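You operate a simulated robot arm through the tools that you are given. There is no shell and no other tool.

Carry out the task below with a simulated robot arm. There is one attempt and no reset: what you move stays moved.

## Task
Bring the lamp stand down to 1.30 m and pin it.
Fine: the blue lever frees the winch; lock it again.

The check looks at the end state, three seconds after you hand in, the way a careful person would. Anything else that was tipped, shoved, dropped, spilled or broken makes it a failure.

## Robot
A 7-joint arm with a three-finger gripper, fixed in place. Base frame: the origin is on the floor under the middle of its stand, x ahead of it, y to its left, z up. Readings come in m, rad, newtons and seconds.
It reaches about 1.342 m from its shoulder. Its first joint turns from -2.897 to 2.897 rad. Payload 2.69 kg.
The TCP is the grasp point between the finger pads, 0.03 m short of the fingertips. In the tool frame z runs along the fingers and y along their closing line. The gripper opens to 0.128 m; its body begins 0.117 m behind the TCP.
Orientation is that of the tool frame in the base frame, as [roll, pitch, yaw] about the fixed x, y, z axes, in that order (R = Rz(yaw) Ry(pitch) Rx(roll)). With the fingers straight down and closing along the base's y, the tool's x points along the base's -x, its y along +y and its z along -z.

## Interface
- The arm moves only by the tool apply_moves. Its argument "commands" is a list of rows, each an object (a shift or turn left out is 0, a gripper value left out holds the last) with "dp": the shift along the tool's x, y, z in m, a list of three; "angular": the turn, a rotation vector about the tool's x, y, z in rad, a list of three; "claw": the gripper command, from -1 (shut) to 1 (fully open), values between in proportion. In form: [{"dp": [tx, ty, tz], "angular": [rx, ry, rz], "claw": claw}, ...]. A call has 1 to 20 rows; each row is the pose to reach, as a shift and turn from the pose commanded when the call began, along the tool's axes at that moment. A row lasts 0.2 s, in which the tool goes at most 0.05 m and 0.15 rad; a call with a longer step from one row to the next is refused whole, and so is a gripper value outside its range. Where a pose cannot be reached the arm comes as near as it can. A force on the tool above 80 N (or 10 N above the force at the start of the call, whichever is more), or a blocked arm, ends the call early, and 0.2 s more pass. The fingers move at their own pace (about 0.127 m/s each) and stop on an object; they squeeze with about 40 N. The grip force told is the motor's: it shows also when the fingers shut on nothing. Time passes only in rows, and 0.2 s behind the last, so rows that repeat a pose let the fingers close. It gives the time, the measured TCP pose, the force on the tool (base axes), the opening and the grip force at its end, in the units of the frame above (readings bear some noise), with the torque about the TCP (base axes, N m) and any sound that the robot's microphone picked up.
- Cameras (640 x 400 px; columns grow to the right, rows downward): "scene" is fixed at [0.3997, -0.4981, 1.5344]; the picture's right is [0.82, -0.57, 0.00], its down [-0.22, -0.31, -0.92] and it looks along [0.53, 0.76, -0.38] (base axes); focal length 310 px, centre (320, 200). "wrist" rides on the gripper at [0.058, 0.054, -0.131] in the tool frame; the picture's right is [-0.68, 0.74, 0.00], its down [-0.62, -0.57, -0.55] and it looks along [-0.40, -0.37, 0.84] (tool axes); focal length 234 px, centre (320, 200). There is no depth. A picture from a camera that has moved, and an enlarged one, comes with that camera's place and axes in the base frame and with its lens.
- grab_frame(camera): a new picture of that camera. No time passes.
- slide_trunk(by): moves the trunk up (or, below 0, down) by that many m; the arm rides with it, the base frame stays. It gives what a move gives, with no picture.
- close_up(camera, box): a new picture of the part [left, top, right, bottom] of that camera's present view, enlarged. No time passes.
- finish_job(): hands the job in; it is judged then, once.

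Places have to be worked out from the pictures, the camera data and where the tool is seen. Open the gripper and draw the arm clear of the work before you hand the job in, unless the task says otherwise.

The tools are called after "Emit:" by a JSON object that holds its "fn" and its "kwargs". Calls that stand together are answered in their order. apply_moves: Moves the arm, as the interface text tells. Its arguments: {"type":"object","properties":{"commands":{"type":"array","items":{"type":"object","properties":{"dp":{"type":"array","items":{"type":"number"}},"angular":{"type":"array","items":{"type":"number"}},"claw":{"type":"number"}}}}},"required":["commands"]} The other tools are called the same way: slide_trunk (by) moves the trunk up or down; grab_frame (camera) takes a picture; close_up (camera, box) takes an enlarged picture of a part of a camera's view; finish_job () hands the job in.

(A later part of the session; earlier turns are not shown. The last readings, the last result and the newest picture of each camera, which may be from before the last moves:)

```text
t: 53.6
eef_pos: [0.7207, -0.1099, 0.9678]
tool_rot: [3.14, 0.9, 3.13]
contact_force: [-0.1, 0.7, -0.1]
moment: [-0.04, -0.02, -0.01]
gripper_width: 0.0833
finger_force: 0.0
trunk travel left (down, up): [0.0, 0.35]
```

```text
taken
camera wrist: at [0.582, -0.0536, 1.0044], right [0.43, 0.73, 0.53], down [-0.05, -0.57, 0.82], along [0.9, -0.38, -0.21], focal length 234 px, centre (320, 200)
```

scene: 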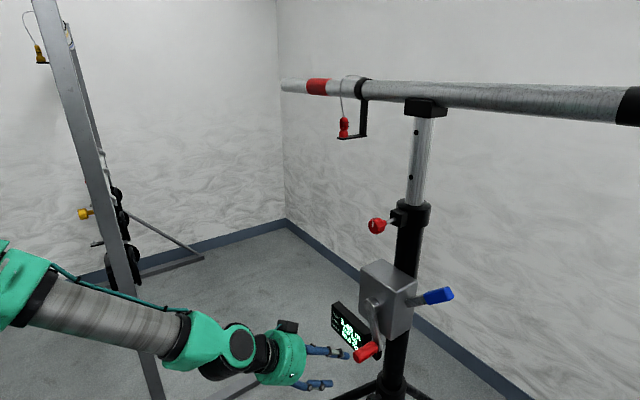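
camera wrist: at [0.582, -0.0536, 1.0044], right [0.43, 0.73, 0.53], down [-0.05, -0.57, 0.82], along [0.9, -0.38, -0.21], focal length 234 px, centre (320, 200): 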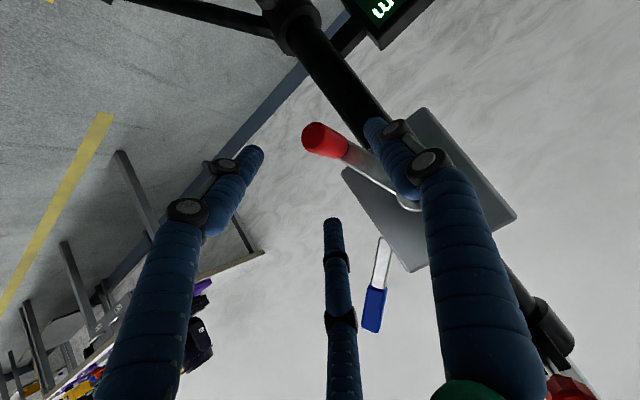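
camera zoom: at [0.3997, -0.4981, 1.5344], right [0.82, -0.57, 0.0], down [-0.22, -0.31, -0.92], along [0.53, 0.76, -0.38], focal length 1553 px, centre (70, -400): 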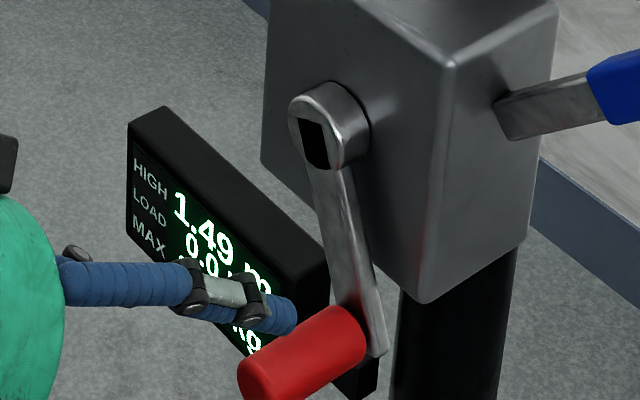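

The dark square on the hub was only a reflection; the handle creeps very slowly (~0.03 rad/s). Handle axis now measures y≈-0.1045, z≈0.911, so I slide the fingers over it along the tool axis.

Emit:
{"fn": "apply_moves", "kwargs": {"commands": [{"dp": [-0.004, 0.002, 0.03], "claw": 0.3}, {"dp": [-0.008, 0.004, 0.06], "claw": 0.3}, {"dp": [-0.01, 0.004, 0.08], "claw": 0.2}, {"dp": [-0.011, 0.004, 0.0926], "claw": 0.1}]}}

Emit:
{"fn": "grab_frame", "kwargs": {"camera": "wrist"}}

Emit:
{"fn": "close_up", "kwargs": {"camera": "scene", "box": [320, 280, 420, 360]}}

```text
t: 54.6
eef_pos: [0.8013, -0.1018, 0.9189]
tool_rot: [3.139, 0.901, 3.129]
contact_force: [-0.7, 1.0, -0.5]
moment: [0.02, -0.02, 0.02]
gripper_width: 0.0706
finger_force: 0.1
trunk travel left (down, up): [0.0, 0.35]
```

```text
taken
camera wrist: at [0.661, -0.048, 0.956], right [0.43, 0.73, 0.53], down [-0.05, -0.57, 0.82], along [0.9, -0.38, -0.2], focal length 234 px, centre (320, 200)
```

wrist: 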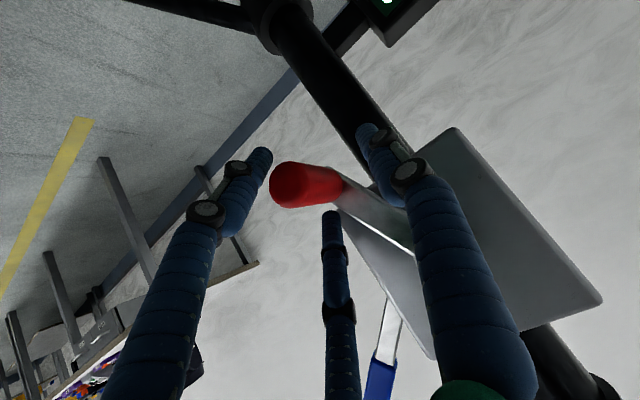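

```text
5.00 times, centred on (370, 320) of scene
camera zoom: at [0.3997, -0.4981, 1.5344], right [0.82, -0.57, 0.0], down [-0.22, -0.31, -0.92], along [0.53, 0.76, -0.38], focal length 1553 px, centre (70, -400)
```

zoom: 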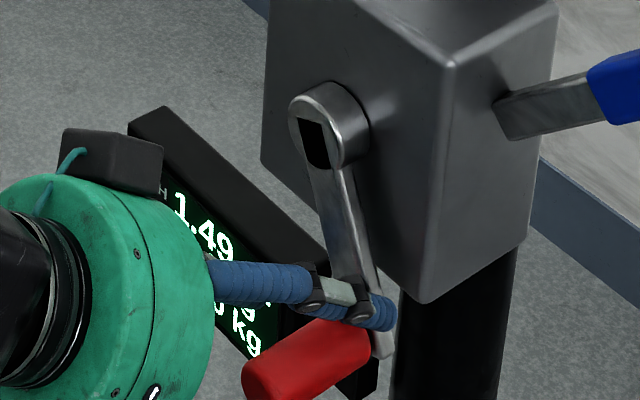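

The handle is inside the cage but ~10 mm toward -y from the hand centre; I shift -9 mm in y and close to a firm grip.

Emit:
{"fn": "apply_moves", "kwargs": {"commands": [{"dp": [0, -0.009, 0], "claw": 0.0}, {"dp": [0, -0.01, 0], "claw": -0.4}, {"dp": [0, -0.011, 0], "claw": -0.7}, {"dp": [0, -0.011, 0], "claw": -0.7}]}}

Emit:
{"fn": "grab_frame", "kwargs": {"camera": "wrist"}}

Emit:
{"fn": "close_up", "kwargs": {"camera": "scene", "box": [320, 280, 420, 360]}}

```text
t: 55.6
eef_pos: [0.8005, -0.1142, 0.9194]
tool_rot: [3.139, 0.898, 3.13]
contact_force: [-27.3, -5.7, -7.4]
moment: [-0.11, 0.5, 2.23]
gripper_width: 0.0417
finger_force: 45.0
trunk travel left (down, up): [0.0, 0.35]
```

```text
taken
camera wrist: at [0.661, -0.0598, 0.9561], right [0.43, 0.73, 0.53], down [-0.05, -0.57, 0.82], along [0.9, -0.38, -0.21], focal length 234 px, centre (320, 200)
```

wrist: 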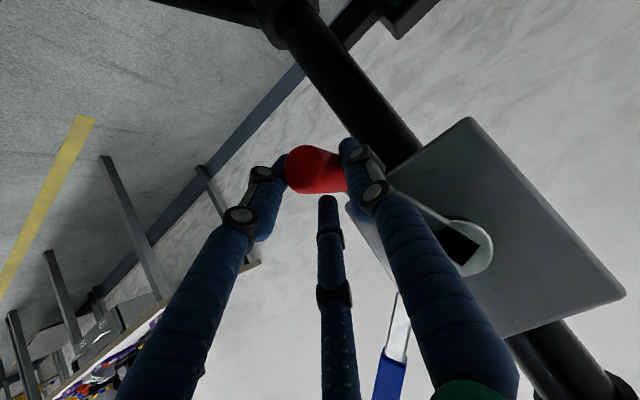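

```text
5.00 times, centred on (370, 320) of scene
camera zoom: at [0.3997, -0.4981, 1.5344], right [0.82, -0.57, 0.0], down [-0.22, -0.31, -0.92], along [0.53, 0.76, -0.38], focal length 1553 px, centre (70, -400)
```

zoom: 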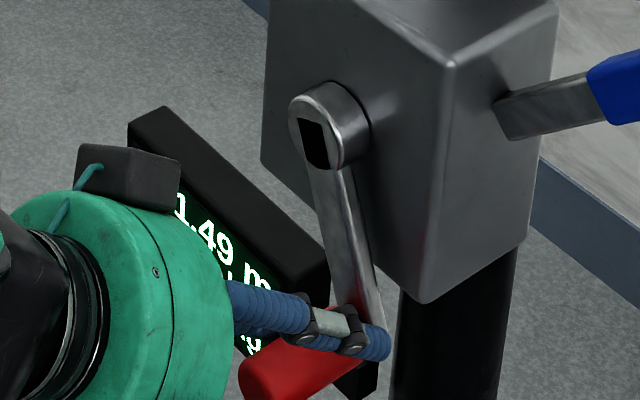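

The grip presses against the crank arm a bit (-27 N in x). I loosen to a cage and re-centre slightly (back 4 mm, down 5 mm), then check forces.

Emit:
{"fn": "apply_moves", "kwargs": {"commands": [{"dp": [0, 0, 0], "claw": -0.2}, {"dp": [0.0064, 0.002, -0.002], "claw": -0.2}, {"dp": [0.0064, 0.002, -0.002], "claw": -0.35}, {"dp": [0.0064, 0.002, -0.002], "claw": -0.35}]}}

Emit:
{"fn": "grab_frame", "kwargs": {"camera": "wrist"}}

Emit:
{"fn": "close_up", "kwargs": {"camera": "scene", "box": [320, 280, 420, 360]}}

```text
t: 56.6
eef_pos: [0.7963, -0.1132, 0.917]
tool_rot: [3.139, 0.899, 3.128]
contact_force: [-0.6, -7.2, -3.7]
moment: [-0.07, -0.11, 0.1]
gripper_width: 0.046
finger_force: 3.3
trunk travel left (down, up): [0.0, 0.35]
```

```text
taken
camera wrist: at [0.6575, -0.0573, 0.9537], right [0.43, 0.73, 0.53], down [-0.05, -0.57, 0.82], along [0.9, -0.38, -0.2], focal length 234 px, centre (320, 200)
```

wrist: 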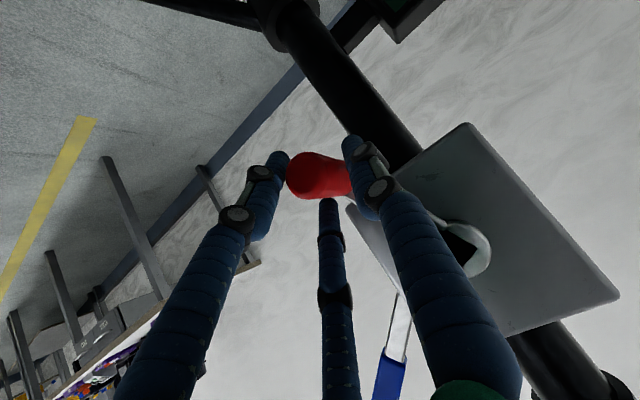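

```text
5.00 times, centred on (370, 320) of scene
camera zoom: at [0.3997, -0.4981, 1.5344], right [0.82, -0.57, 0.0], down [-0.22, -0.31, -0.92], along [0.53, 0.76, -0.38], focal length 1553 px, centre (70, -400)
```

zoom: 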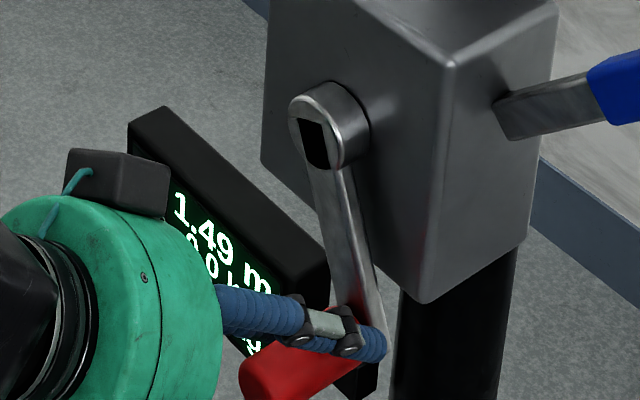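

Forces are small and the handle is caged. I turn the crank along its circle (toward -y and up) by about 0.8 rad and look at the effect.

Emit:
{"fn": "apply_moves", "kwargs": {"commands": [{"dp": [-0.0075, -0.0175, -0.006]}, {"dp": [-0.0175, -0.0328, -0.0139]}, {"dp": [-0.0298, -0.0452, -0.0237]}, {"dp": [-0.0437, -0.0543, -0.0348]}]}}

Emit:
{"fn": "grab_frame", "kwargs": {"camera": "wrist"}}

Emit:
{"fn": "close_up", "kwargs": {"camera": "scene", "box": [320, 260, 440, 360]}}

```text
t: 57.6
eef_pos: [0.7965, -0.1684, 0.9756]
tool_rot: [3.139, 0.9, 3.131]
contact_force: [-1.2, 6.4, 2.9]
moment: [0.22, -0.16, 0.15]
gripper_width: 0.0461
finger_force: 3.7
trunk travel left (down, up): [0.0, 0.35]
```

```text
taken
camera wrist: at [0.6573, -0.1115, 1.0115], right [0.43, 0.73, 0.53], down [-0.05, -0.57, 0.82], along [0.9, -0.38, -0.2], focal length 234 px, centre (320, 200)
```

wrist: 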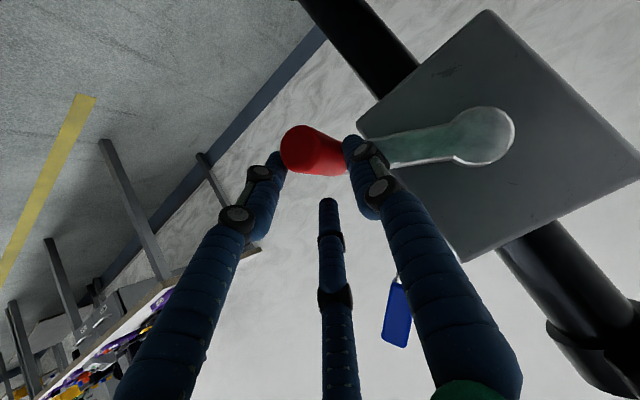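

```text
4.00 times, centred on (380, 310) of scene
camera zoom: at [0.3997, -0.4981, 1.5344], right [0.82, -0.57, 0.0], down [-0.22, -0.31, -0.92], along [0.53, 0.76, -0.38], focal length 1242 px, centre (80, -240)
```

zoom: 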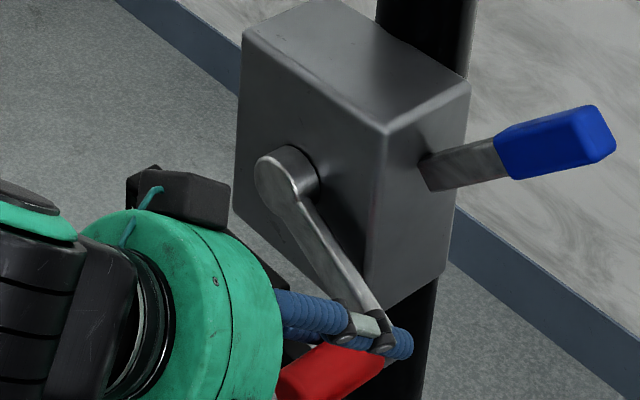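

The crank follows, but the handle lags and is riding toward the gap between thumb and lower finger. I re-centre (down 16 mm, +y 8 mm) and squeeze so it can't slip out.

Emit:
{"fn": "apply_moves", "kwargs": {"commands": [{"dp": [0.0074, 0.004, 0.004], "claw": -0.2}, {"dp": [0.0148, 0.008, 0.008], "claw": -0.2}, {"dp": [0.0148, 0.008, 0.008], "claw": -0.5}, {"dp": [0.0148, 0.008, 0.008], "claw": -0.6}, {"dp": [0.0148, 0.008, 0.008], "claw": -0.6}]}}

Emit:
{"fn": "grab_frame", "kwargs": {"camera": "wrist"}}

Emit:
{"fn": "close_up", "kwargs": {"camera": "scene", "box": [320, 260, 440, 360]}}

```text
t: 58.8
eef_pos: [0.7916, -0.1585, 0.9557]
tool_rot: [3.137, 0.898, 3.129]
contact_force: [-0.1, -14.7, -1.6]
moment: [-0.12, -0.5, -0.22]
gripper_width: 0.0431
finger_force: 13.2
trunk travel left (down, up): [0.0, 0.35]
```

```text
taken
camera wrist: at [0.6538, -0.1033, 0.993], right [0.43, 0.73, 0.53], down [-0.05, -0.57, 0.82], along [0.9, -0.38, -0.21], focal length 234 px, centre (320, 200)
```

wrist: 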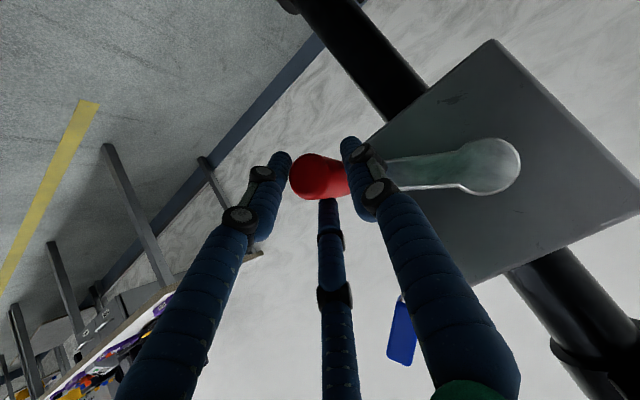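

```text
4.00 times, centred on (380, 310) of scene
camera zoom: at [0.3997, -0.4981, 1.5344], right [0.82, -0.57, 0.0], down [-0.22, -0.31, -0.92], along [0.53, 0.76, -0.38], focal length 1242 px, centre (80, -240)
```

zoom: 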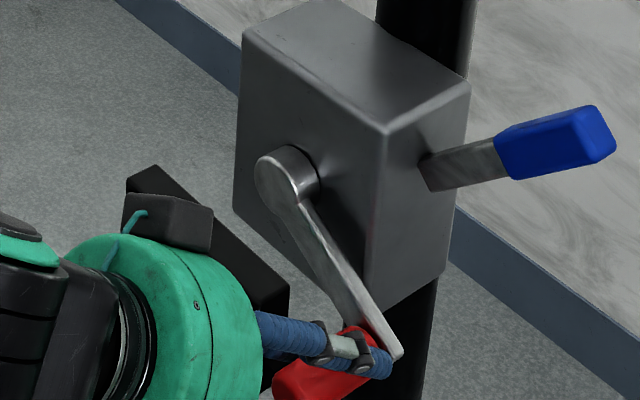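

Handle is re-centred and lightly gripped (crank at ≈1.0 rad from bottom). I continue the circle to about 2.0 rad and check grip and height.

Emit:
{"fn": "apply_moves", "kwargs": {"commands": [{"dp": [-0.0183, -0.0112, -0.0146]}, {"dp": [-0.0382, -0.0162, -0.0304]}, {"dp": [-0.0585, -0.0148, -0.0465]}, {"dp": [-0.0779, -0.0071, -0.0619]}]}}

Emit:
{"fn": "grab_frame", "kwargs": {"camera": "wrist"}}

Emit:
{"fn": "grab_frame", "kwargs": {"camera": "scene"}}

```text
t: 59.8
eef_pos: [0.7926, -0.163, 1.056]
tool_rot: [3.139, 0.897, 3.131]
contact_force: [-3.1, 6.8, 0.1]
moment: [0.06, -0.66, 0.16]
gripper_width: 0.0397
finger_force: 45.1
trunk travel left (down, up): [0.0, 0.35]
```

```text
taken
camera wrist: at [0.6541, -0.1086, 1.0928], right [0.43, 0.73, 0.53], down [-0.05, -0.57, 0.82], along [0.9, -0.38, -0.2], focal length 234 px, centre (320, 200)
```

wrist: 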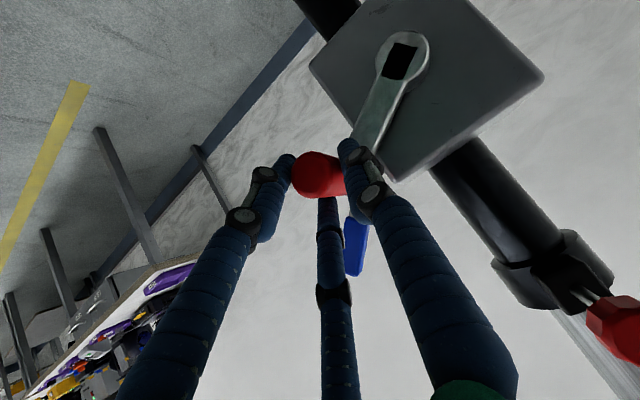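

```text
taken
```

scene: 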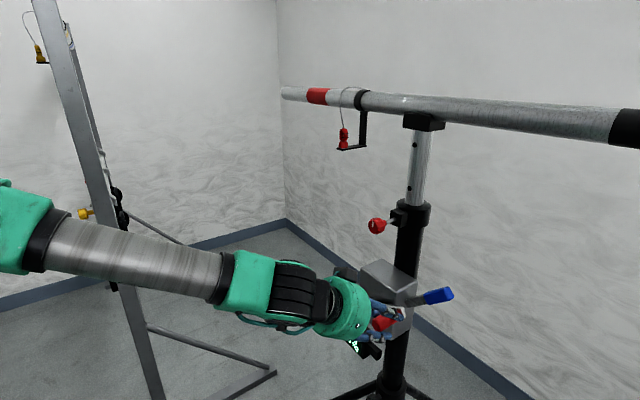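

The handle is firmly held, forces are low, and the pipe is visibly lower. I zoom in on the mast holes and display to quantify the height per turn.

Emit:
{"fn": "close_up", "kwargs": {"camera": "scene", "box": [390, 100, 450, 220]}}

Emit:
{"fn": "close_up", "kwargs": {"camera": "scene", "box": [325, 290, 425, 370]}}

```text
3.33 times, centred on (420, 160) of scene
camera zoom: at [0.3997, -0.4981, 1.5344], right [0.82, -0.57, 0.0], down [-0.22, -0.31, -0.92], along [0.53, 0.76, -0.38], focal length 1035 px, centre (-13, 333)
```

zoom: 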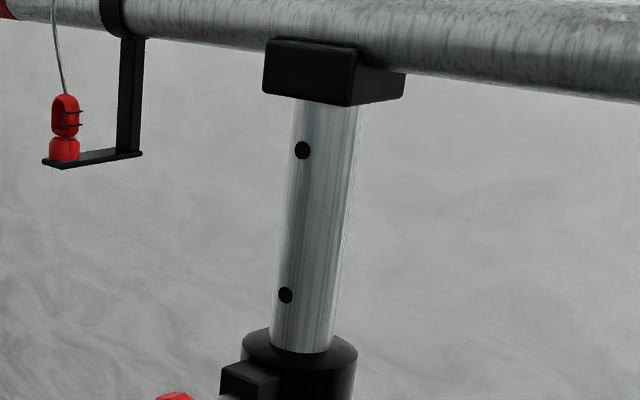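

```text
5.00 times, centred on (375, 330) of scene
camera zoom: at [0.3997, -0.4981, 1.5344], right [0.82, -0.57, 0.0], down [-0.22, -0.31, -0.92], along [0.53, 0.76, -0.38], focal length 1553 px, centre (45, -450)
```

zoom: 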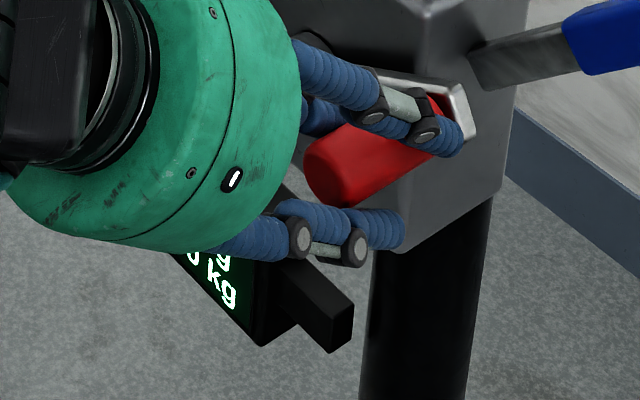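

Measured drop ≈0.032 m for ≈2.0 rad, i.e. 0.1 m per turn — so 1.30 m means two full turns, ending with the crank at the bottom again. I continue over the top along the fitted circle (centre y≈-0.069, z≈1.004, R≈0.103).

Emit:
{"fn": "apply_moves", "kwargs": {"commands": [{"dp": [-0.0169, 0.014, -0.0134]}, {"dp": [-0.0305, 0.0328, -0.0243]}, {"dp": [-0.0401, 0.0554, -0.0319]}, {"dp": [-0.045, 0.0803, -0.0358]}, {"dp": [-0.0449, 0.106, -0.0357]}, {"dp": [-0.0399, 0.1308, -0.0317]}]}}

Emit:
{"fn": "grab_frame", "kwargs": {"camera": "wrist"}}

Emit:
{"fn": "grab_frame", "kwargs": {"camera": "scene"}}

```text
t: 61.2
eef_pos: [0.791, -0.0335, 1.0997]
tool_rot: [3.138, 0.891, 3.127]
contact_force: [11.7, -14.0, -40.6]
moment: [-0.35, -1.01, 0.73]
gripper_width: 0.0393
finger_force: 44.8
trunk travel left (down, up): [0.0, 0.35]
```

```text
taken
camera wrist: at [0.6539, 0.0212, 1.1379], right [0.43, 0.73, 0.53], down [-0.05, -0.57, 0.82], along [0.9, -0.38, -0.21], focal length 234 px, centre (320, 200)
```

wrist: 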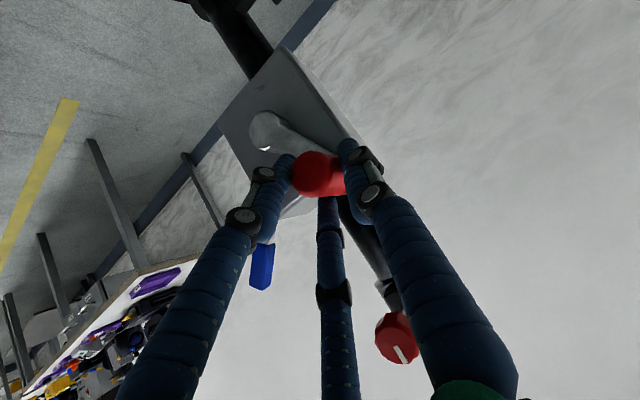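

```text
taken
```

scene: 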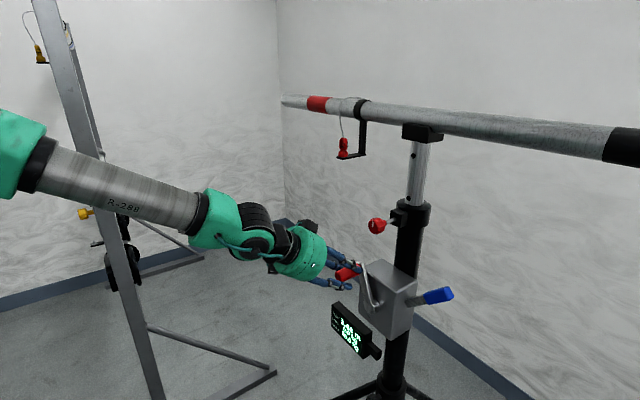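

Grip is solid, but -40 N in z shows my circle was slightly too big at the top. Refit: TCP circle centre (y -0.073, z 1.009), R≈0.0995; I continue down the +y side with the corrected path.

Emit:
{"fn": "apply_moves", "kwargs": {"commands": [{"dp": [0.0161, 0.022, 0.0128]}, {"dp": [0.0301, 0.0392, 0.0239]}, {"dp": [0.047, 0.0514, 0.0374]}, {"dp": [0.0657, 0.058, 0.0522]}, {"dp": [0.0851, 0.0584, 0.0677]}, {"dp": [0.1039, 0.0527, 0.0827]}]}}

Emit:
{"fn": "grab_frame", "kwargs": {"camera": "wrist"}}

Emit:
{"fn": "close_up", "kwargs": {"camera": "scene", "box": [320, 90, 480, 370]}}

```text
t: 62.6
eef_pos: [0.791, 0.0193, 0.9715]
tool_rot: [3.14, 0.899, 3.132]
contact_force: [-10.8, 9.9, -9.1]
moment: [0.05, -0.12, 1.13]
gripper_width: 0.039
finger_force: 45.4
trunk travel left (down, up): [0.0, 0.35]
```

```text
taken
camera wrist: at [0.653, 0.073, 1.0106], right [0.43, 0.73, 0.53], down [-0.05, -0.57, 0.82], along [0.9, -0.38, -0.21], focal length 234 px, centre (320, 200)
```

wrist: 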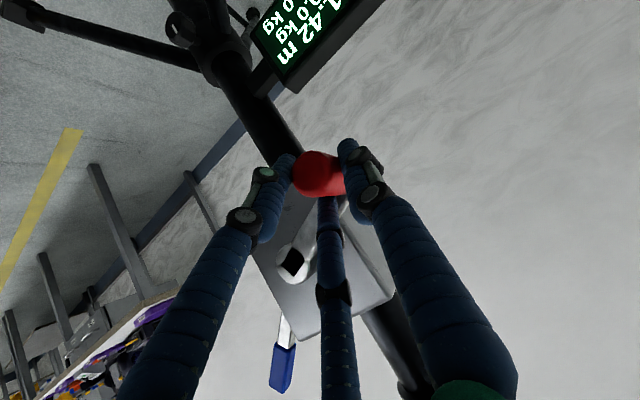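

```text
1.43 times, centred on (400, 230) of scene
camera zoom: at [0.3997, -0.4981, 1.5344], right [0.82, -0.57, 0.0], down [-0.22, -0.31, -0.92], along [0.53, 0.76, -0.38], focal length 444 px, centre (206, 157)
```

zoom: 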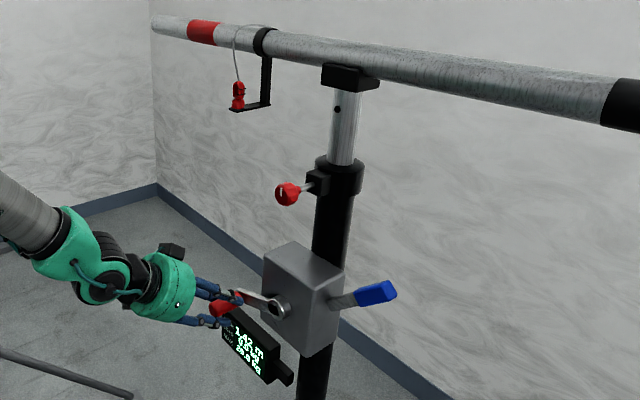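

Display reads 1.42 m at ≈5.1 rad, matching 0.1 m/turn, and forces are low. Continuing through the bottom into the second turn.

Emit:
{"fn": "apply_moves", "kwargs": {"commands": [{"dp": [0.0172, -0.0115, 0.0137]}, {"dp": [0.0317, -0.0281, 0.0252]}, {"dp": [0.0424, -0.0487, 0.0337]}, {"dp": [0.0488, -0.0721, 0.0388]}, {"dp": [0.0506, -0.0969, 0.0402]}, {"dp": [0.0474, -0.1213, 0.0377]}]}}

Emit:
{"fn": "grab_frame", "kwargs": {"camera": "wrist"}}

Emit:
{"fn": "grab_frame", "kwargs": {"camera": "scene"}}

```text
t: 64.0
eef_pos: [0.7926, -0.104, 0.9136]
tool_rot: [3.139, 0.901, 3.127]
contact_force: [-43.6, -3.4, 1.1]
moment: [-0.04, 0.15, 0.88]
gripper_width: 0.0389
finger_force: 44.9
trunk travel left (down, up): [0.0, 0.35]
```

```text
taken
camera wrist: at [0.6537, -0.0485, 0.9492], right [0.43, 0.73, 0.53], down [-0.05, -0.57, 0.82], along [0.9, -0.38, -0.2], focal length 234 px, centre (320, 200)
```

wrist: 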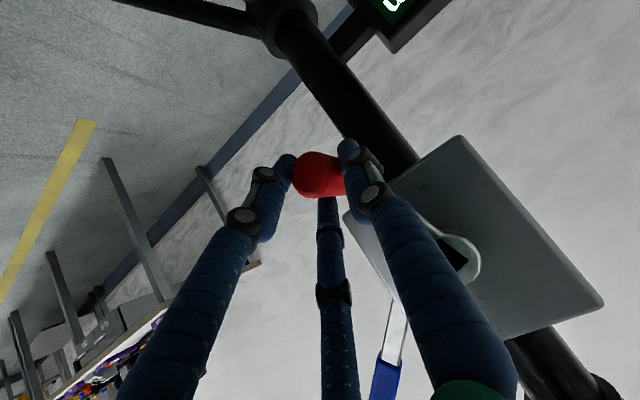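

```text
taken
```

scene: 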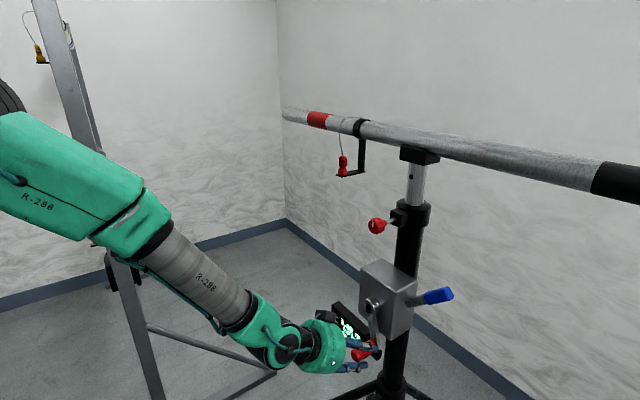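

Past the bottom (~1.395 m). The -44 N in x means a fingertip rubs the crank arm, so I back off 6 mm along x while continuing up the -y side.

Emit:
{"fn": "apply_moves", "kwargs": {"commands": [{"dp": [-0.004, -0.0228, -0.0109]}, {"dp": [-0.016, -0.0424, -0.0204]}, {"dp": [-0.0314, -0.0576, -0.0326]}, {"dp": [-0.0492, -0.0674, -0.0468]}, {"dp": [-0.0683, -0.0713, -0.062]}, {"dp": [-0.0876, -0.0691, -0.0773]}, {"dp": [-0.1059, -0.0608, -0.0919]}, {"dp": [-0.1221, -0.047, -0.1047]}]}}

Emit:
{"fn": "grab_frame", "kwargs": {"camera": "wrist"}}

Emit:
{"fn": "grab_frame", "kwargs": {"camera": "scene"}}

```text
t: 65.8
eef_pos: [0.7883, -0.1503, 1.0754]
tool_rot: [3.139, 0.902, 3.131]
contact_force: [8.5, -10.8, 14.9]
moment: [-0.03, -0.25, -0.76]
gripper_width: 0.0373
finger_force: 44.9
trunk travel left (down, up): [0.0, 0.35]
```

```text
taken
camera wrist: at [0.649, -0.0952, 1.1113], right [0.43, 0.73, 0.53], down [-0.06, -0.57, 0.82], along [0.9, -0.38, -0.2], focal length 234 px, centre (320, 200)
```

wrist: 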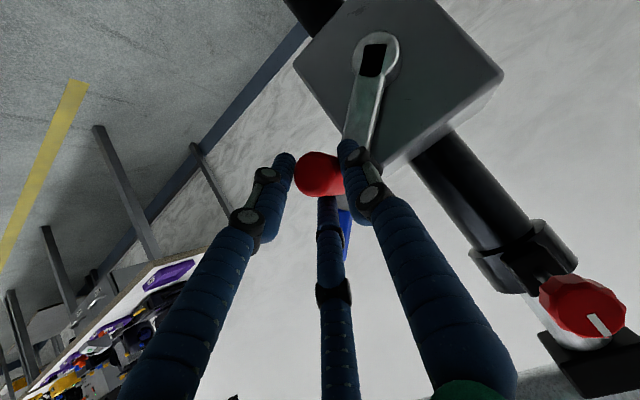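

```text
taken
```

scene: 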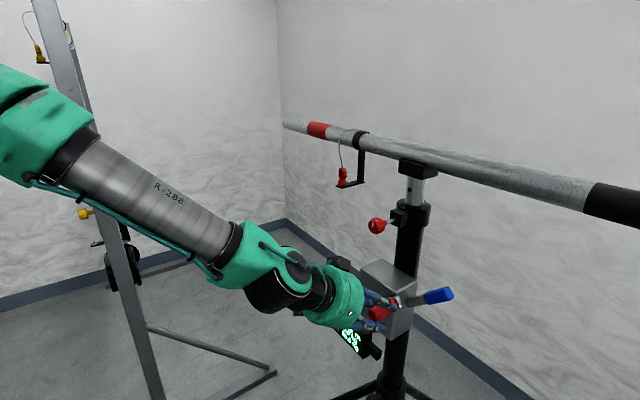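

Going well (≈8.57 rad, ≈1.364 m, forces ≈15 N). I carry on over the top and down the +y side to about 11.07 rad.

Emit:
{"fn": "apply_moves", "kwargs": {"commands": [{"dp": [-0.0129, 0.0185, -0.0103]}, {"dp": [-0.0219, 0.0405, -0.0174]}, {"dp": [-0.0264, 0.0647, -0.021]}, {"dp": [-0.026, 0.0895, -0.0207]}, {"dp": [-0.0207, 0.1134, -0.0165]}, {"dp": [-0.0111, 0.1349, -0.0088]}, {"dp": [0.0024, 0.1527, 0.0019]}, {"dp": [0.0189, 0.1657, 0.0151]}, {"dp": [0.0375, 0.1731, 0.0298]}, {"dp": [0.0569, 0.1743, 0.0453]}]}}

Emit:
{"fn": "grab_frame", "kwargs": {"camera": "wrist"}}

Emit:
{"fn": "close_up", "kwargs": {"camera": "scene", "box": [320, 90, 480, 370]}}

```text
t: 68.0
eef_pos: [0.7893, 0.0242, 0.9998]
tool_rot: [3.14, 0.898, 3.131]
contact_force: [-40.5, 4.1, -5.2]
moment: [-0.01, -0.65, 0.35]
gripper_width: 0.0379
finger_force: 44.9
trunk travel left (down, up): [0.0, 0.35]
```

```text
taken
camera wrist: at [0.6497, 0.0797, 1.0366], right [0.43, 0.73, 0.53], down [-0.05, -0.57, 0.82], along [0.9, -0.38, -0.21], focal length 234 px, centre (320, 200)
```

wrist: 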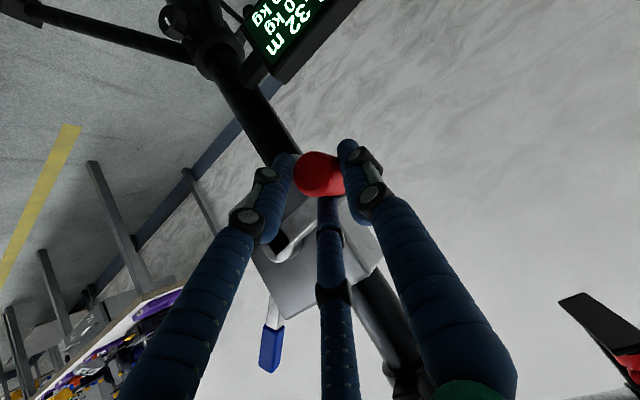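

```text
1.43 times, centred on (400, 230) of scene
camera zoom: at [0.3997, -0.4981, 1.5344], right [0.82, -0.57, 0.0], down [-0.22, -0.31, -0.92], along [0.53, 0.76, -0.38], focal length 444 px, centre (206, 157)
```

zoom: 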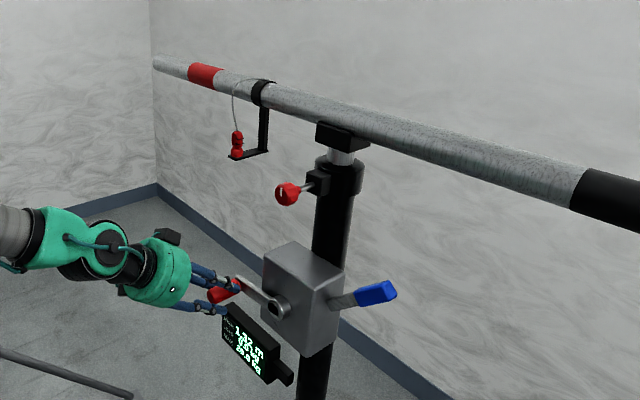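

Display shows 1.32 m at ≈11.05 rad. I go just 0.75 rad further (to ≈1.312 m), then I'll release and check whether the mast holds or creeps, since that decides how to seat the pin.

Emit:
{"fn": "apply_moves", "kwargs": {"commands": [{"dp": [0.0215, -0.0049, 0.012]}, {"dp": [0.039, -0.0157, 0.0259]}, {"dp": [0.0538, -0.0316, 0.0377]}, {"dp": [0.0538, -0.0316, 0.0377]}]}}

Emit:
{"fn": "close_up", "kwargs": {"camera": "scene", "box": [320, 280, 420, 360]}}

Emit:
{"fn": "close_up", "kwargs": {"camera": "scene", "box": [370, 130, 450, 240]}}

Emit:
{"fn": "grab_frame", "kwargs": {"camera": "wrist"}}

```text
t: 69.0
eef_pos: [0.788, -0.0088, 0.9355]
tool_rot: [3.137, 0.901, 3.128]
contact_force: [28.7, 0.1, -7.1]
moment: [-0.02, -0.72, -0.11]
gripper_width: 0.0375
finger_force: 44.9
trunk travel left (down, up): [0.0, 0.35]
```

```text
5.00 times, centred on (370, 320) of scene
camera zoom: at [0.3997, -0.4981, 1.5344], right [0.82, -0.57, 0.0], down [-0.22, -0.31, -0.92], along [0.53, 0.76, -0.38], focal length 1553 px, centre (70, -400)
```

zoom: 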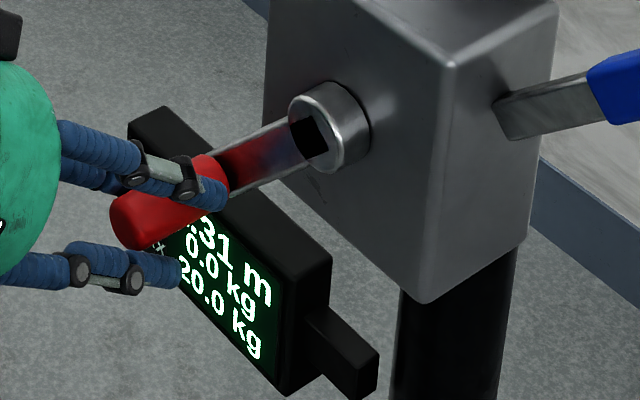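

```text
3.64 times, centred on (410, 185) of scene
camera zoom: at [0.3997, -0.4981, 1.5344], right [0.82, -0.57, 0.0], down [-0.22, -0.31, -0.92], along [0.53, 0.76, -0.38], focal length 1129 px, centre (-7, 254)
```

zoom: 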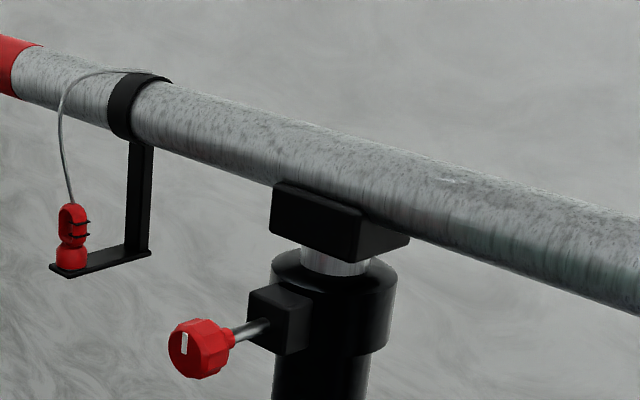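

```text
taken
camera wrist: at [0.6493, 0.0465, 0.9714], right [0.43, 0.73, 0.53], down [-0.05, -0.57, 0.82], along [0.9, -0.38, -0.2], focal length 234 px, centre (320, 200)
```

wrist: 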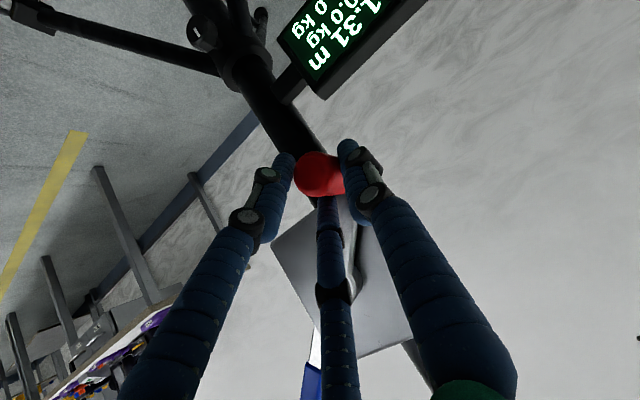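

Display reads 1.31 m and the hole is inside the collar, approaching the pin. I loosen the fingers in place for about a second to see if the crank creeps when unheld.

Emit:
{"fn": "apply_moves", "kwargs": {"commands": [{"claw": 0.0}, {"claw": 0.3}, {"claw": 0.3}, {"claw": 0.3}, {"claw": 0.3}]}}

Emit:
{"fn": "close_up", "kwargs": {"camera": "scene", "box": [320, 280, 420, 360]}}

Emit:
{"fn": "grab_frame", "kwargs": {"camera": "wrist"}}

```text
t: 70.2
eef_pos: [0.7864, -0.0083, 0.9342]
tool_rot: [3.137, 0.899, 3.132]
contact_force: [0.4, -0.1, -0.3]
moment: [-0.01, -0.01, 0.02]
gripper_width: 0.0831
finger_force: 0.0
trunk travel left (down, up): [0.0, 0.35]
```

```text
5.00 times, centred on (370, 320) of scene
camera zoom: at [0.3997, -0.4981, 1.5344], right [0.82, -0.57, 0.0], down [-0.22, -0.31, -0.92], along [0.53, 0.76, -0.38], focal length 1553 px, centre (70, -400)
```

zoom: 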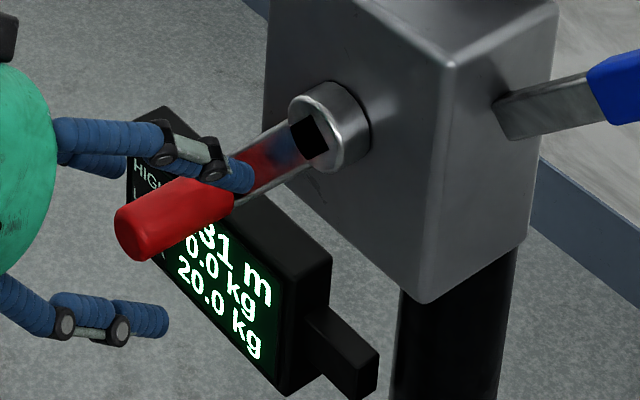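

```text
taken
camera wrist: at [0.6472, 0.047, 0.971], right [0.43, 0.73, 0.53], down [-0.05, -0.57, 0.82], along [0.9, -0.38, -0.2], focal length 234 px, centre (320, 200)
```

wrist: 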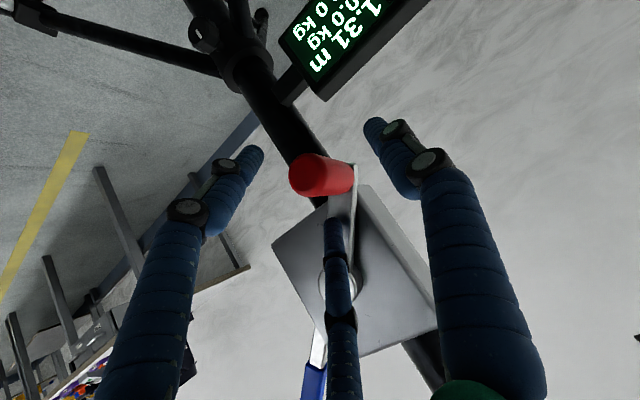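

The crank does creep when freed (~0.06 rad/s, i.e. ~1 mm/s of mast), so at ≈1.311 m I have ~10 s. I withdraw and go straight to the plunger knob to push it in as the hole arrives.

Emit:
{"fn": "apply_moves", "kwargs": {"commands": [{"dp": [0, 0, -0.035], "claw": 0.4}, {"dp": [0, 0, -0.075], "claw": 0.6}, {"dp": [-0.0287, -0.0103, -0.1037], "claw": 0.6}, {"dp": [-0.0575, -0.0207, -0.1324], "angular": [0, -0.134, 0], "claw": 0.6}, {"dp": [-0.086, -0.031, -0.161], "angular": [0, -0.268, 0], "claw": 0.6}, {"dp": [-0.1148, -0.0413, -0.1897], "angular": [0, -0.402, 0], "claw": 0.6}, {"dp": [-0.1434, -0.0517, -0.2184], "angular": [0, -0.536, 0], "claw": 0.6}, {"dp": [-0.1722, -0.062, -0.2471], "angular": [0, -0.671, 0], "claw": 0.6}]}}

Emit:
{"fn": "grab_frame", "kwargs": {"camera": "wrist"}}

Emit:
{"fn": "close_up", "kwargs": {"camera": "scene", "box": [320, 280, 420, 360]}}

Emit:
{"fn": "close_up", "kwargs": {"camera": "scene", "box": [340, 150, 450, 240]}}

```text
t: 72.0
eef_pos: [0.6988, -0.0711, 1.2236]
tool_rot: [0.692, 1.569, 0.684]
contact_force: [0.1, -0.2, 0.2]
moment: [-0.03, 0.0, -0.04]
gripper_width: 0.1024
finger_force: 0.1
trunk travel left (down, up): [0.0, 0.35]
```

```text
taken
camera wrist: at [0.5681, -0.0155, 1.1659], right [0.01, 0.74, 0.68], down [-0.56, -0.56, 0.61], along [0.83, -0.38, 0.4], focal length 234 px, centre (320, 200)
```

wrist: 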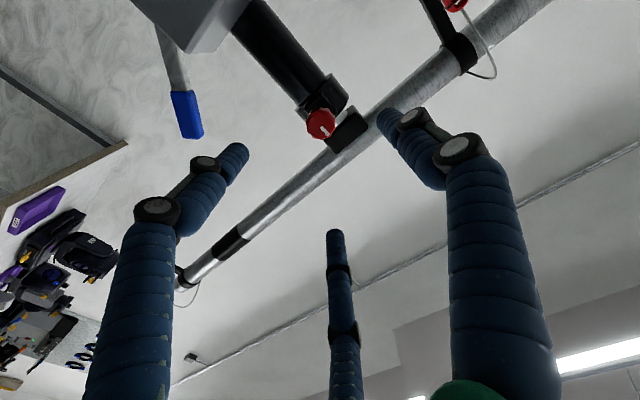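

```text
5.00 times, centred on (370, 320) of scene
camera zoom: at [0.3997, -0.4981, 1.5344], right [0.82, -0.57, 0.0], down [-0.22, -0.31, -0.92], along [0.53, 0.76, -0.38], focal length 1553 px, centre (70, -400)
```

zoom: 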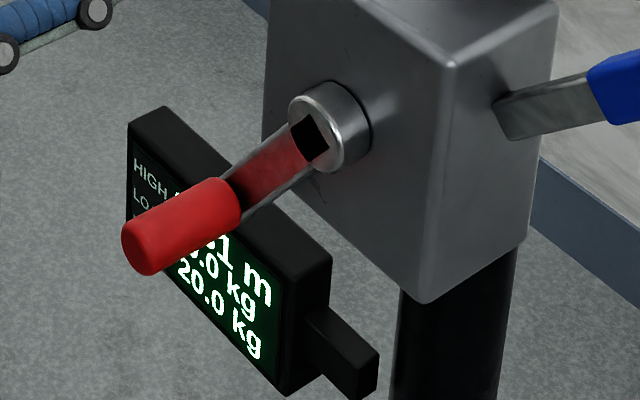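

```text
4.44 times, centred on (395, 195) of scene
camera zoom: at [0.3997, -0.4981, 1.5344], right [0.82, -0.57, 0.0], down [-0.22, -0.31, -0.92], along [0.53, 0.76, -0.38], focal length 1380 px, centre (-13, 222)
```

zoom: 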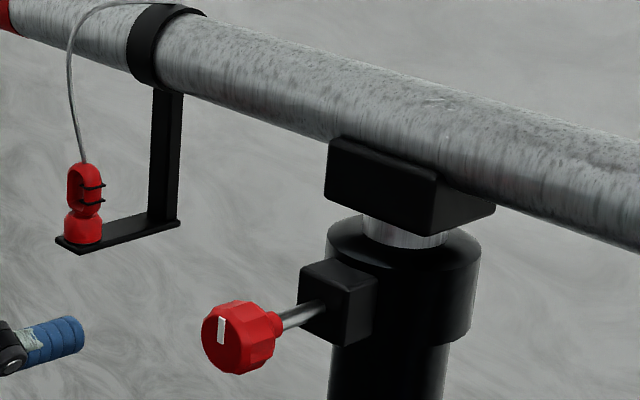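

Creep is ≈0.7 mm/s; by the crank angle the mast is at ≈1.309 m, so there's time. I advance and grasp the knob at its pulled-out position (face x≈0.839).

Emit:
{"fn": "apply_moves", "kwargs": {"commands": [{"dp": [0.0005, 0.0005, 0.045], "claw": 0.6}, {"dp": [0.001, 0.001, 0.09], "claw": 0.6}, {"dp": [0.0014, 0.0016, 0.125], "claw": 0.5}, {"dp": [0.0014, 0.0016, 0.139], "claw": 0.0}, {"dp": [0.0014, 0.0016, 0.139], "claw": -0.7}, {"dp": [0.0014, 0.0016, 0.139], "claw": -1}]}}

Emit:
{"fn": "close_up", "kwargs": {"camera": "wrist", "box": [240, 80, 440, 240]}}

Emit:
{"fn": "close_up", "kwargs": {"camera": "scene", "box": [340, 150, 450, 240]}}

Emit:
{"fn": "close_up", "kwargs": {"camera": "scene", "box": [320, 280, 420, 360]}}

```text
t: 73.4
eef_pos: [0.8369, -0.0694, 1.2233]
tool_rot: [-0.553, 1.568, -0.561]
contact_force: [0.9, 21.8, 2.5]
moment: [-0.05, 0.05, 0.64]
gripper_width: 0.0325
finger_force: 45.2
trunk travel left (down, up): [0.0, 0.35]
```

```text
2.50 times, centred on (340, 160) of wrist
camera zoom: at [0.7073, -0.0147, 1.1646], right [0.01, 0.74, 0.68], down [-0.55, -0.56, 0.62], along [0.83, -0.38, 0.4], focal length 585 px, centre (270, 300)
```

zoom: 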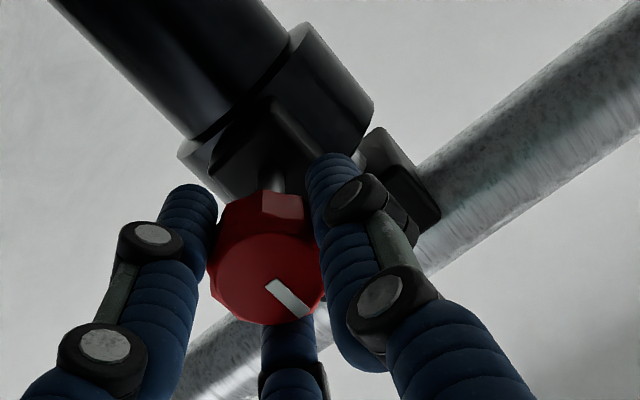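

```text
4.44 times, centred on (395, 195) of scene
camera zoom: at [0.3997, -0.4981, 1.5344], right [0.82, -0.57, 0.0], down [-0.22, -0.31, -0.92], along [0.53, 0.76, -0.38], focal length 1380 px, centre (-13, 222)
```

zoom: 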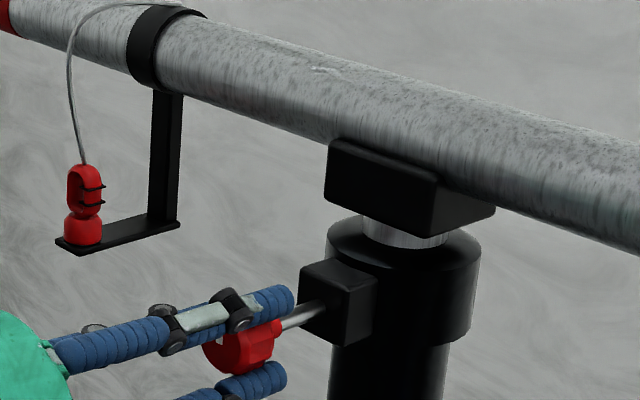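

```text
5.00 times, centred on (370, 320) of scene
camera zoom: at [0.3997, -0.4981, 1.5344], right [0.82, -0.57, 0.0], down [-0.22, -0.31, -0.92], along [0.53, 0.76, -0.38], focal length 1553 px, centre (70, -400)
```

zoom: 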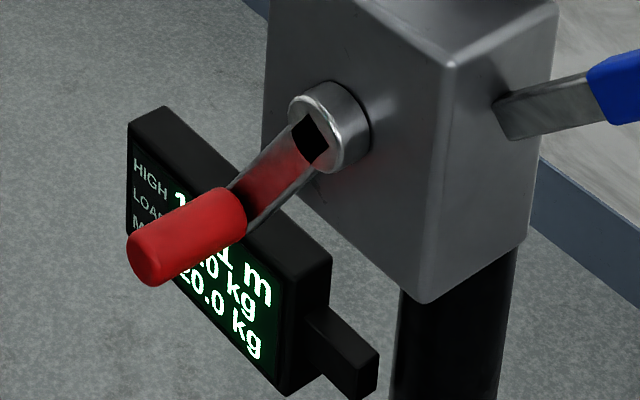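

The knob is held. I correct the sideways load (+2.5 mm y) and push it in along +x, watching for contact with the tube.

Emit:
{"fn": "apply_moves", "kwargs": {"commands": [{"dp": [0, 0.0025, 0.004]}, {"dp": [0, 0.0025, 0.008]}, {"dp": [0, 0.0025, 0.012]}]}}

```text
t: 74.2
eef_pos: [0.8486, -0.0699, 1.2223]
tool_rot: [1.48, 1.567, 1.47]
contact_force: [1.0, -11.8, 3.5]
moment: [0.05, -0.03, -0.46]
gripper_width: 0.0325
finger_force: 44.9
trunk travel left (down, up): [0.0, 0.35]
```

No axial resistance yet (12 mm in). I continue in small steps.

Emit:
{"fn": "apply_moves", "kwargs": {"commands": [{"dp": [0, -0.001, 0.003]}, {"dp": [0, -0.001, 0.006]}]}}

```text
t: 74.8
eef_pos: [0.8549, -0.0696, 1.2233]
tool_rot: [1.532, 1.568, 1.521]
contact_force: [-32.2, -8.1, 2.2]
moment: [-0.1, -0.06, -0.31]
gripper_width: 0.0324
finger_force: 44.6
trunk travel left (down, up): [0.0, 0.35]
```

Contact at x≈0.855 with -32 N: the pin tip is on the tube wall just below the hole (17 mm still to engage). I ease to a light push and let the mast creep down to the hole, watching the crank.

Emit:
{"fn": "apply_moves", "kwargs": {"commands": [{"dp": [0, -0.001, -0.002]}, {"dp": [0, -0.001, -0.002]}, {"dp": [0, -0.001, -0.002]}, {"dp": [0, -0.001, -0.002]}, {"dp": [0, -0.001, -0.002]}]}}

Emit:
{"fn": "close_up", "kwargs": {"camera": "scene", "box": [320, 280, 420, 360]}}

Emit:
{"fn": "close_up", "kwargs": {"camera": "scene", "box": [340, 150, 450, 240]}}

```text
t: 76.0
eef_pos: [0.8525, -0.0699, 1.2234]
tool_rot: [1.608, 1.569, 1.6]
contact_force: [-6.1, -2.3, 1.2]
moment: [0.12, 0.04, 0.15]
gripper_width: 0.032
finger_force: 45.3
trunk travel left (down, up): [0.0, 0.35]
```

```text
5.00 times, centred on (370, 320) of scene
camera zoom: at [0.3997, -0.4981, 1.5344], right [0.82, -0.57, 0.0], down [-0.22, -0.31, -0.92], along [0.53, 0.76, -0.38], focal length 1553 px, centre (70, -400)
```

zoom: 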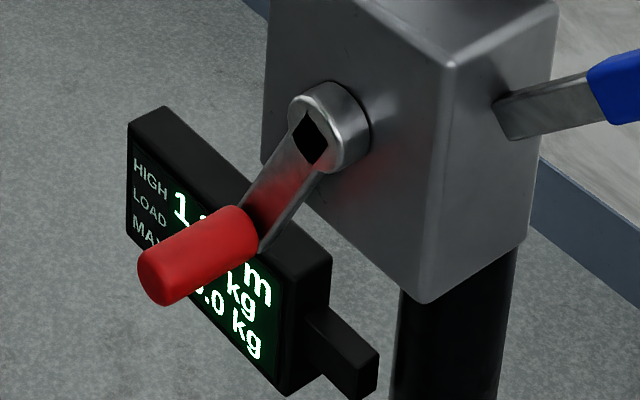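

```text
4.44 times, centred on (395, 195) of scene
camera zoom: at [0.3997, -0.4981, 1.5344], right [0.82, -0.57, 0.0], down [-0.22, -0.31, -0.92], along [0.53, 0.76, -0.38], focal length 1380 px, centre (-13, 222)
```

zoom: 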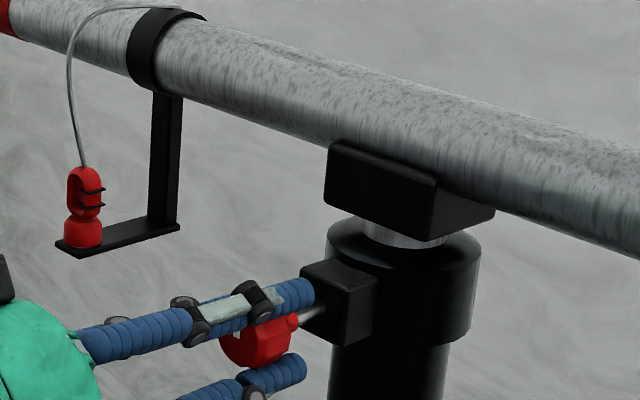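

The push is a light 6 N and the mast keeps creeping (≈0.43 rad, ≈7 mm to go, ~11 s). I hold this light push for about 5 s.

Emit:
{"fn": "apply_moves", "kwargs": {"commands": [{"dp": [0, 0, 0.0005]}, {"dp": [0, 0, 0.0005]}, {"dp": [0, 0, 0.0005]}, {"dp": [0, 0, 0.0005]}, {"dp": [0, 0, 0.0005]}, {"dp": [0, 0, 0.0005]}, {"dp": [0, 0, 0.0005]}, {"dp": [0, 0, 0.0005]}, {"dp": [0, 0, 0.0005]}, {"dp": [0, 0, 0.0005]}, {"dp": [0, 0, 0.0005]}, {"dp": [0, 0, 0.0005]}, {"dp": [0, 0, 0.0005]}, {"dp": [0, 0, 0.0005]}, {"dp": [0, 0, 0.0005]}, {"dp": [0, 0, 0.0005]}, {"dp": [0, 0, 0.0005]}, {"dp": [0, 0, 0.0005]}, {"dp": [0, 0, 0.0005]}, {"dp": [0, 0, 0.0005]}]}}

Emit:
{"fn": "close_up", "kwargs": {"camera": "scene", "box": [320, 280, 420, 360]}}

```text
t: 80.2
eef_pos: [0.8533, -0.0691, 1.2222]
tool_rot: [1.401, 1.569, 1.389]
contact_force: [-0.2, -3.4, 6.1]
moment: [0.06, -0.12, -0.02]
gripper_width: 0.0319
finger_force: 45.0
trunk travel left (down, up): [0.0, 0.35]
```

```text
5.00 times, centred on (370, 320) of scene
camera zoom: at [0.3997, -0.4981, 1.5344], right [0.82, -0.57, 0.0], down [-0.22, -0.31, -0.92], along [0.53, 0.76, -0.38], focal length 1553 px, centre (70, -400)
```

zoom: 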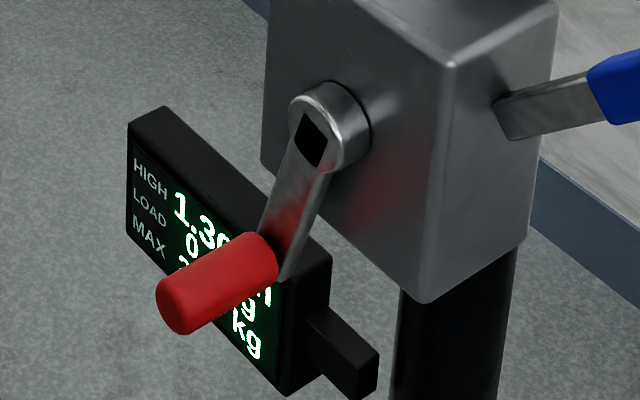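

Display now 1.30, crank 0.27 rad short of bottom (~4 mm). Axial force dropped to zero, so I push a little further to keep contact and feel for the hole.

Emit:
{"fn": "apply_moves", "kwargs": {"commands": [{"dp": [0, 0, 0.001]}, {"dp": [0, 0, 0.002]}, {"dp": [0, 0, 0.002]}]}}

```text
t: 81.0
eef_pos: [0.855, -0.0691, 1.2222]
tool_rot: [1.602, 1.57, 1.593]
contact_force: [0.3, 0.0, 3.7]
moment: [0.04, -0.01, 0.15]
gripper_width: 0.0321
finger_force: 44.5
trunk travel left (down, up): [0.0, 0.35]
```

No resistance at 0.855; I push 2 mm more.

Emit:
{"fn": "apply_moves", "kwargs": {"commands": [{"dp": [0, 0, 0.0015]}, {"dp": [0, 0, 0.003]}, {"dp": [0, 0, 0.003]}]}}

```text
t: 81.8
eef_pos: [0.8589, -0.0702, 1.2239]
tool_rot: [1.941, 1.569, 1.93]
contact_force: [0.4, 1.8, 1.3]
moment: [0.11, -0.05, 0.18]
gripper_width: 0.0321
finger_force: 45.1
trunk travel left (down, up): [0.0, 0.35]
```

It advanced to 0.859 freely, past the earlier contact point — it may be entering the hole. Checking pictures.

Emit:
{"fn": "close_up", "kwargs": {"camera": "scene", "box": [360, 190, 420, 240]}}

Emit:
{"fn": "close_up", "kwargs": {"camera": "wrist", "box": [240, 80, 440, 240]}}

Emit:
{"fn": "close_up", "kwargs": {"camera": "scene", "box": [320, 280, 420, 360]}}

```text
8.00 times, centred on (390, 215) of scene
camera zoom: at [0.3997, -0.4981, 1.5344], right [0.82, -0.57, 0.0], down [-0.22, -0.31, -0.92], along [0.53, 0.76, -0.38], focal length 2484 px, centre (-240, 80)
```

zoom: 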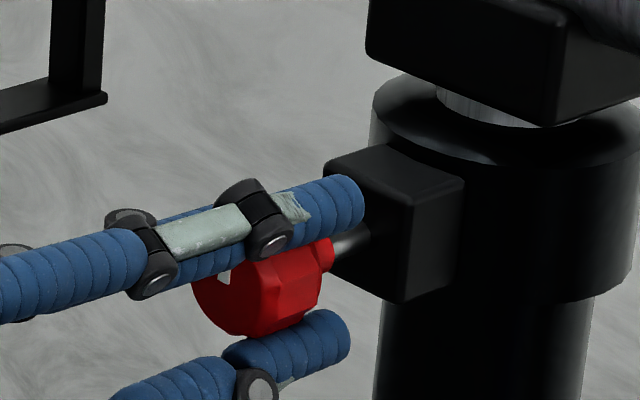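

```text
2.50 times, centred on (340, 160) of wrist
camera zoom: at [0.7273, -0.014, 1.165], right [0.01, 0.74, 0.68], down [-0.55, -0.56, 0.62], along [0.83, -0.38, 0.4], focal length 585 px, centre (270, 300)
```

zoom: 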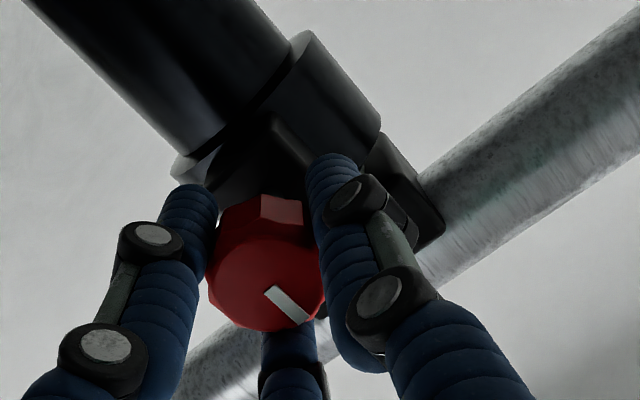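

```text
5.00 times, centred on (370, 320) of scene
camera zoom: at [0.3997, -0.4981, 1.5344], right [0.82, -0.57, 0.0], down [-0.22, -0.31, -0.92], along [0.53, 0.76, -0.38], focal length 1553 px, centre (70, -400)
```

zoom: 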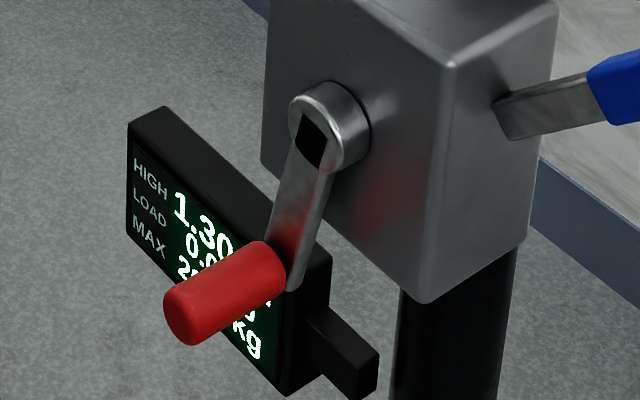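

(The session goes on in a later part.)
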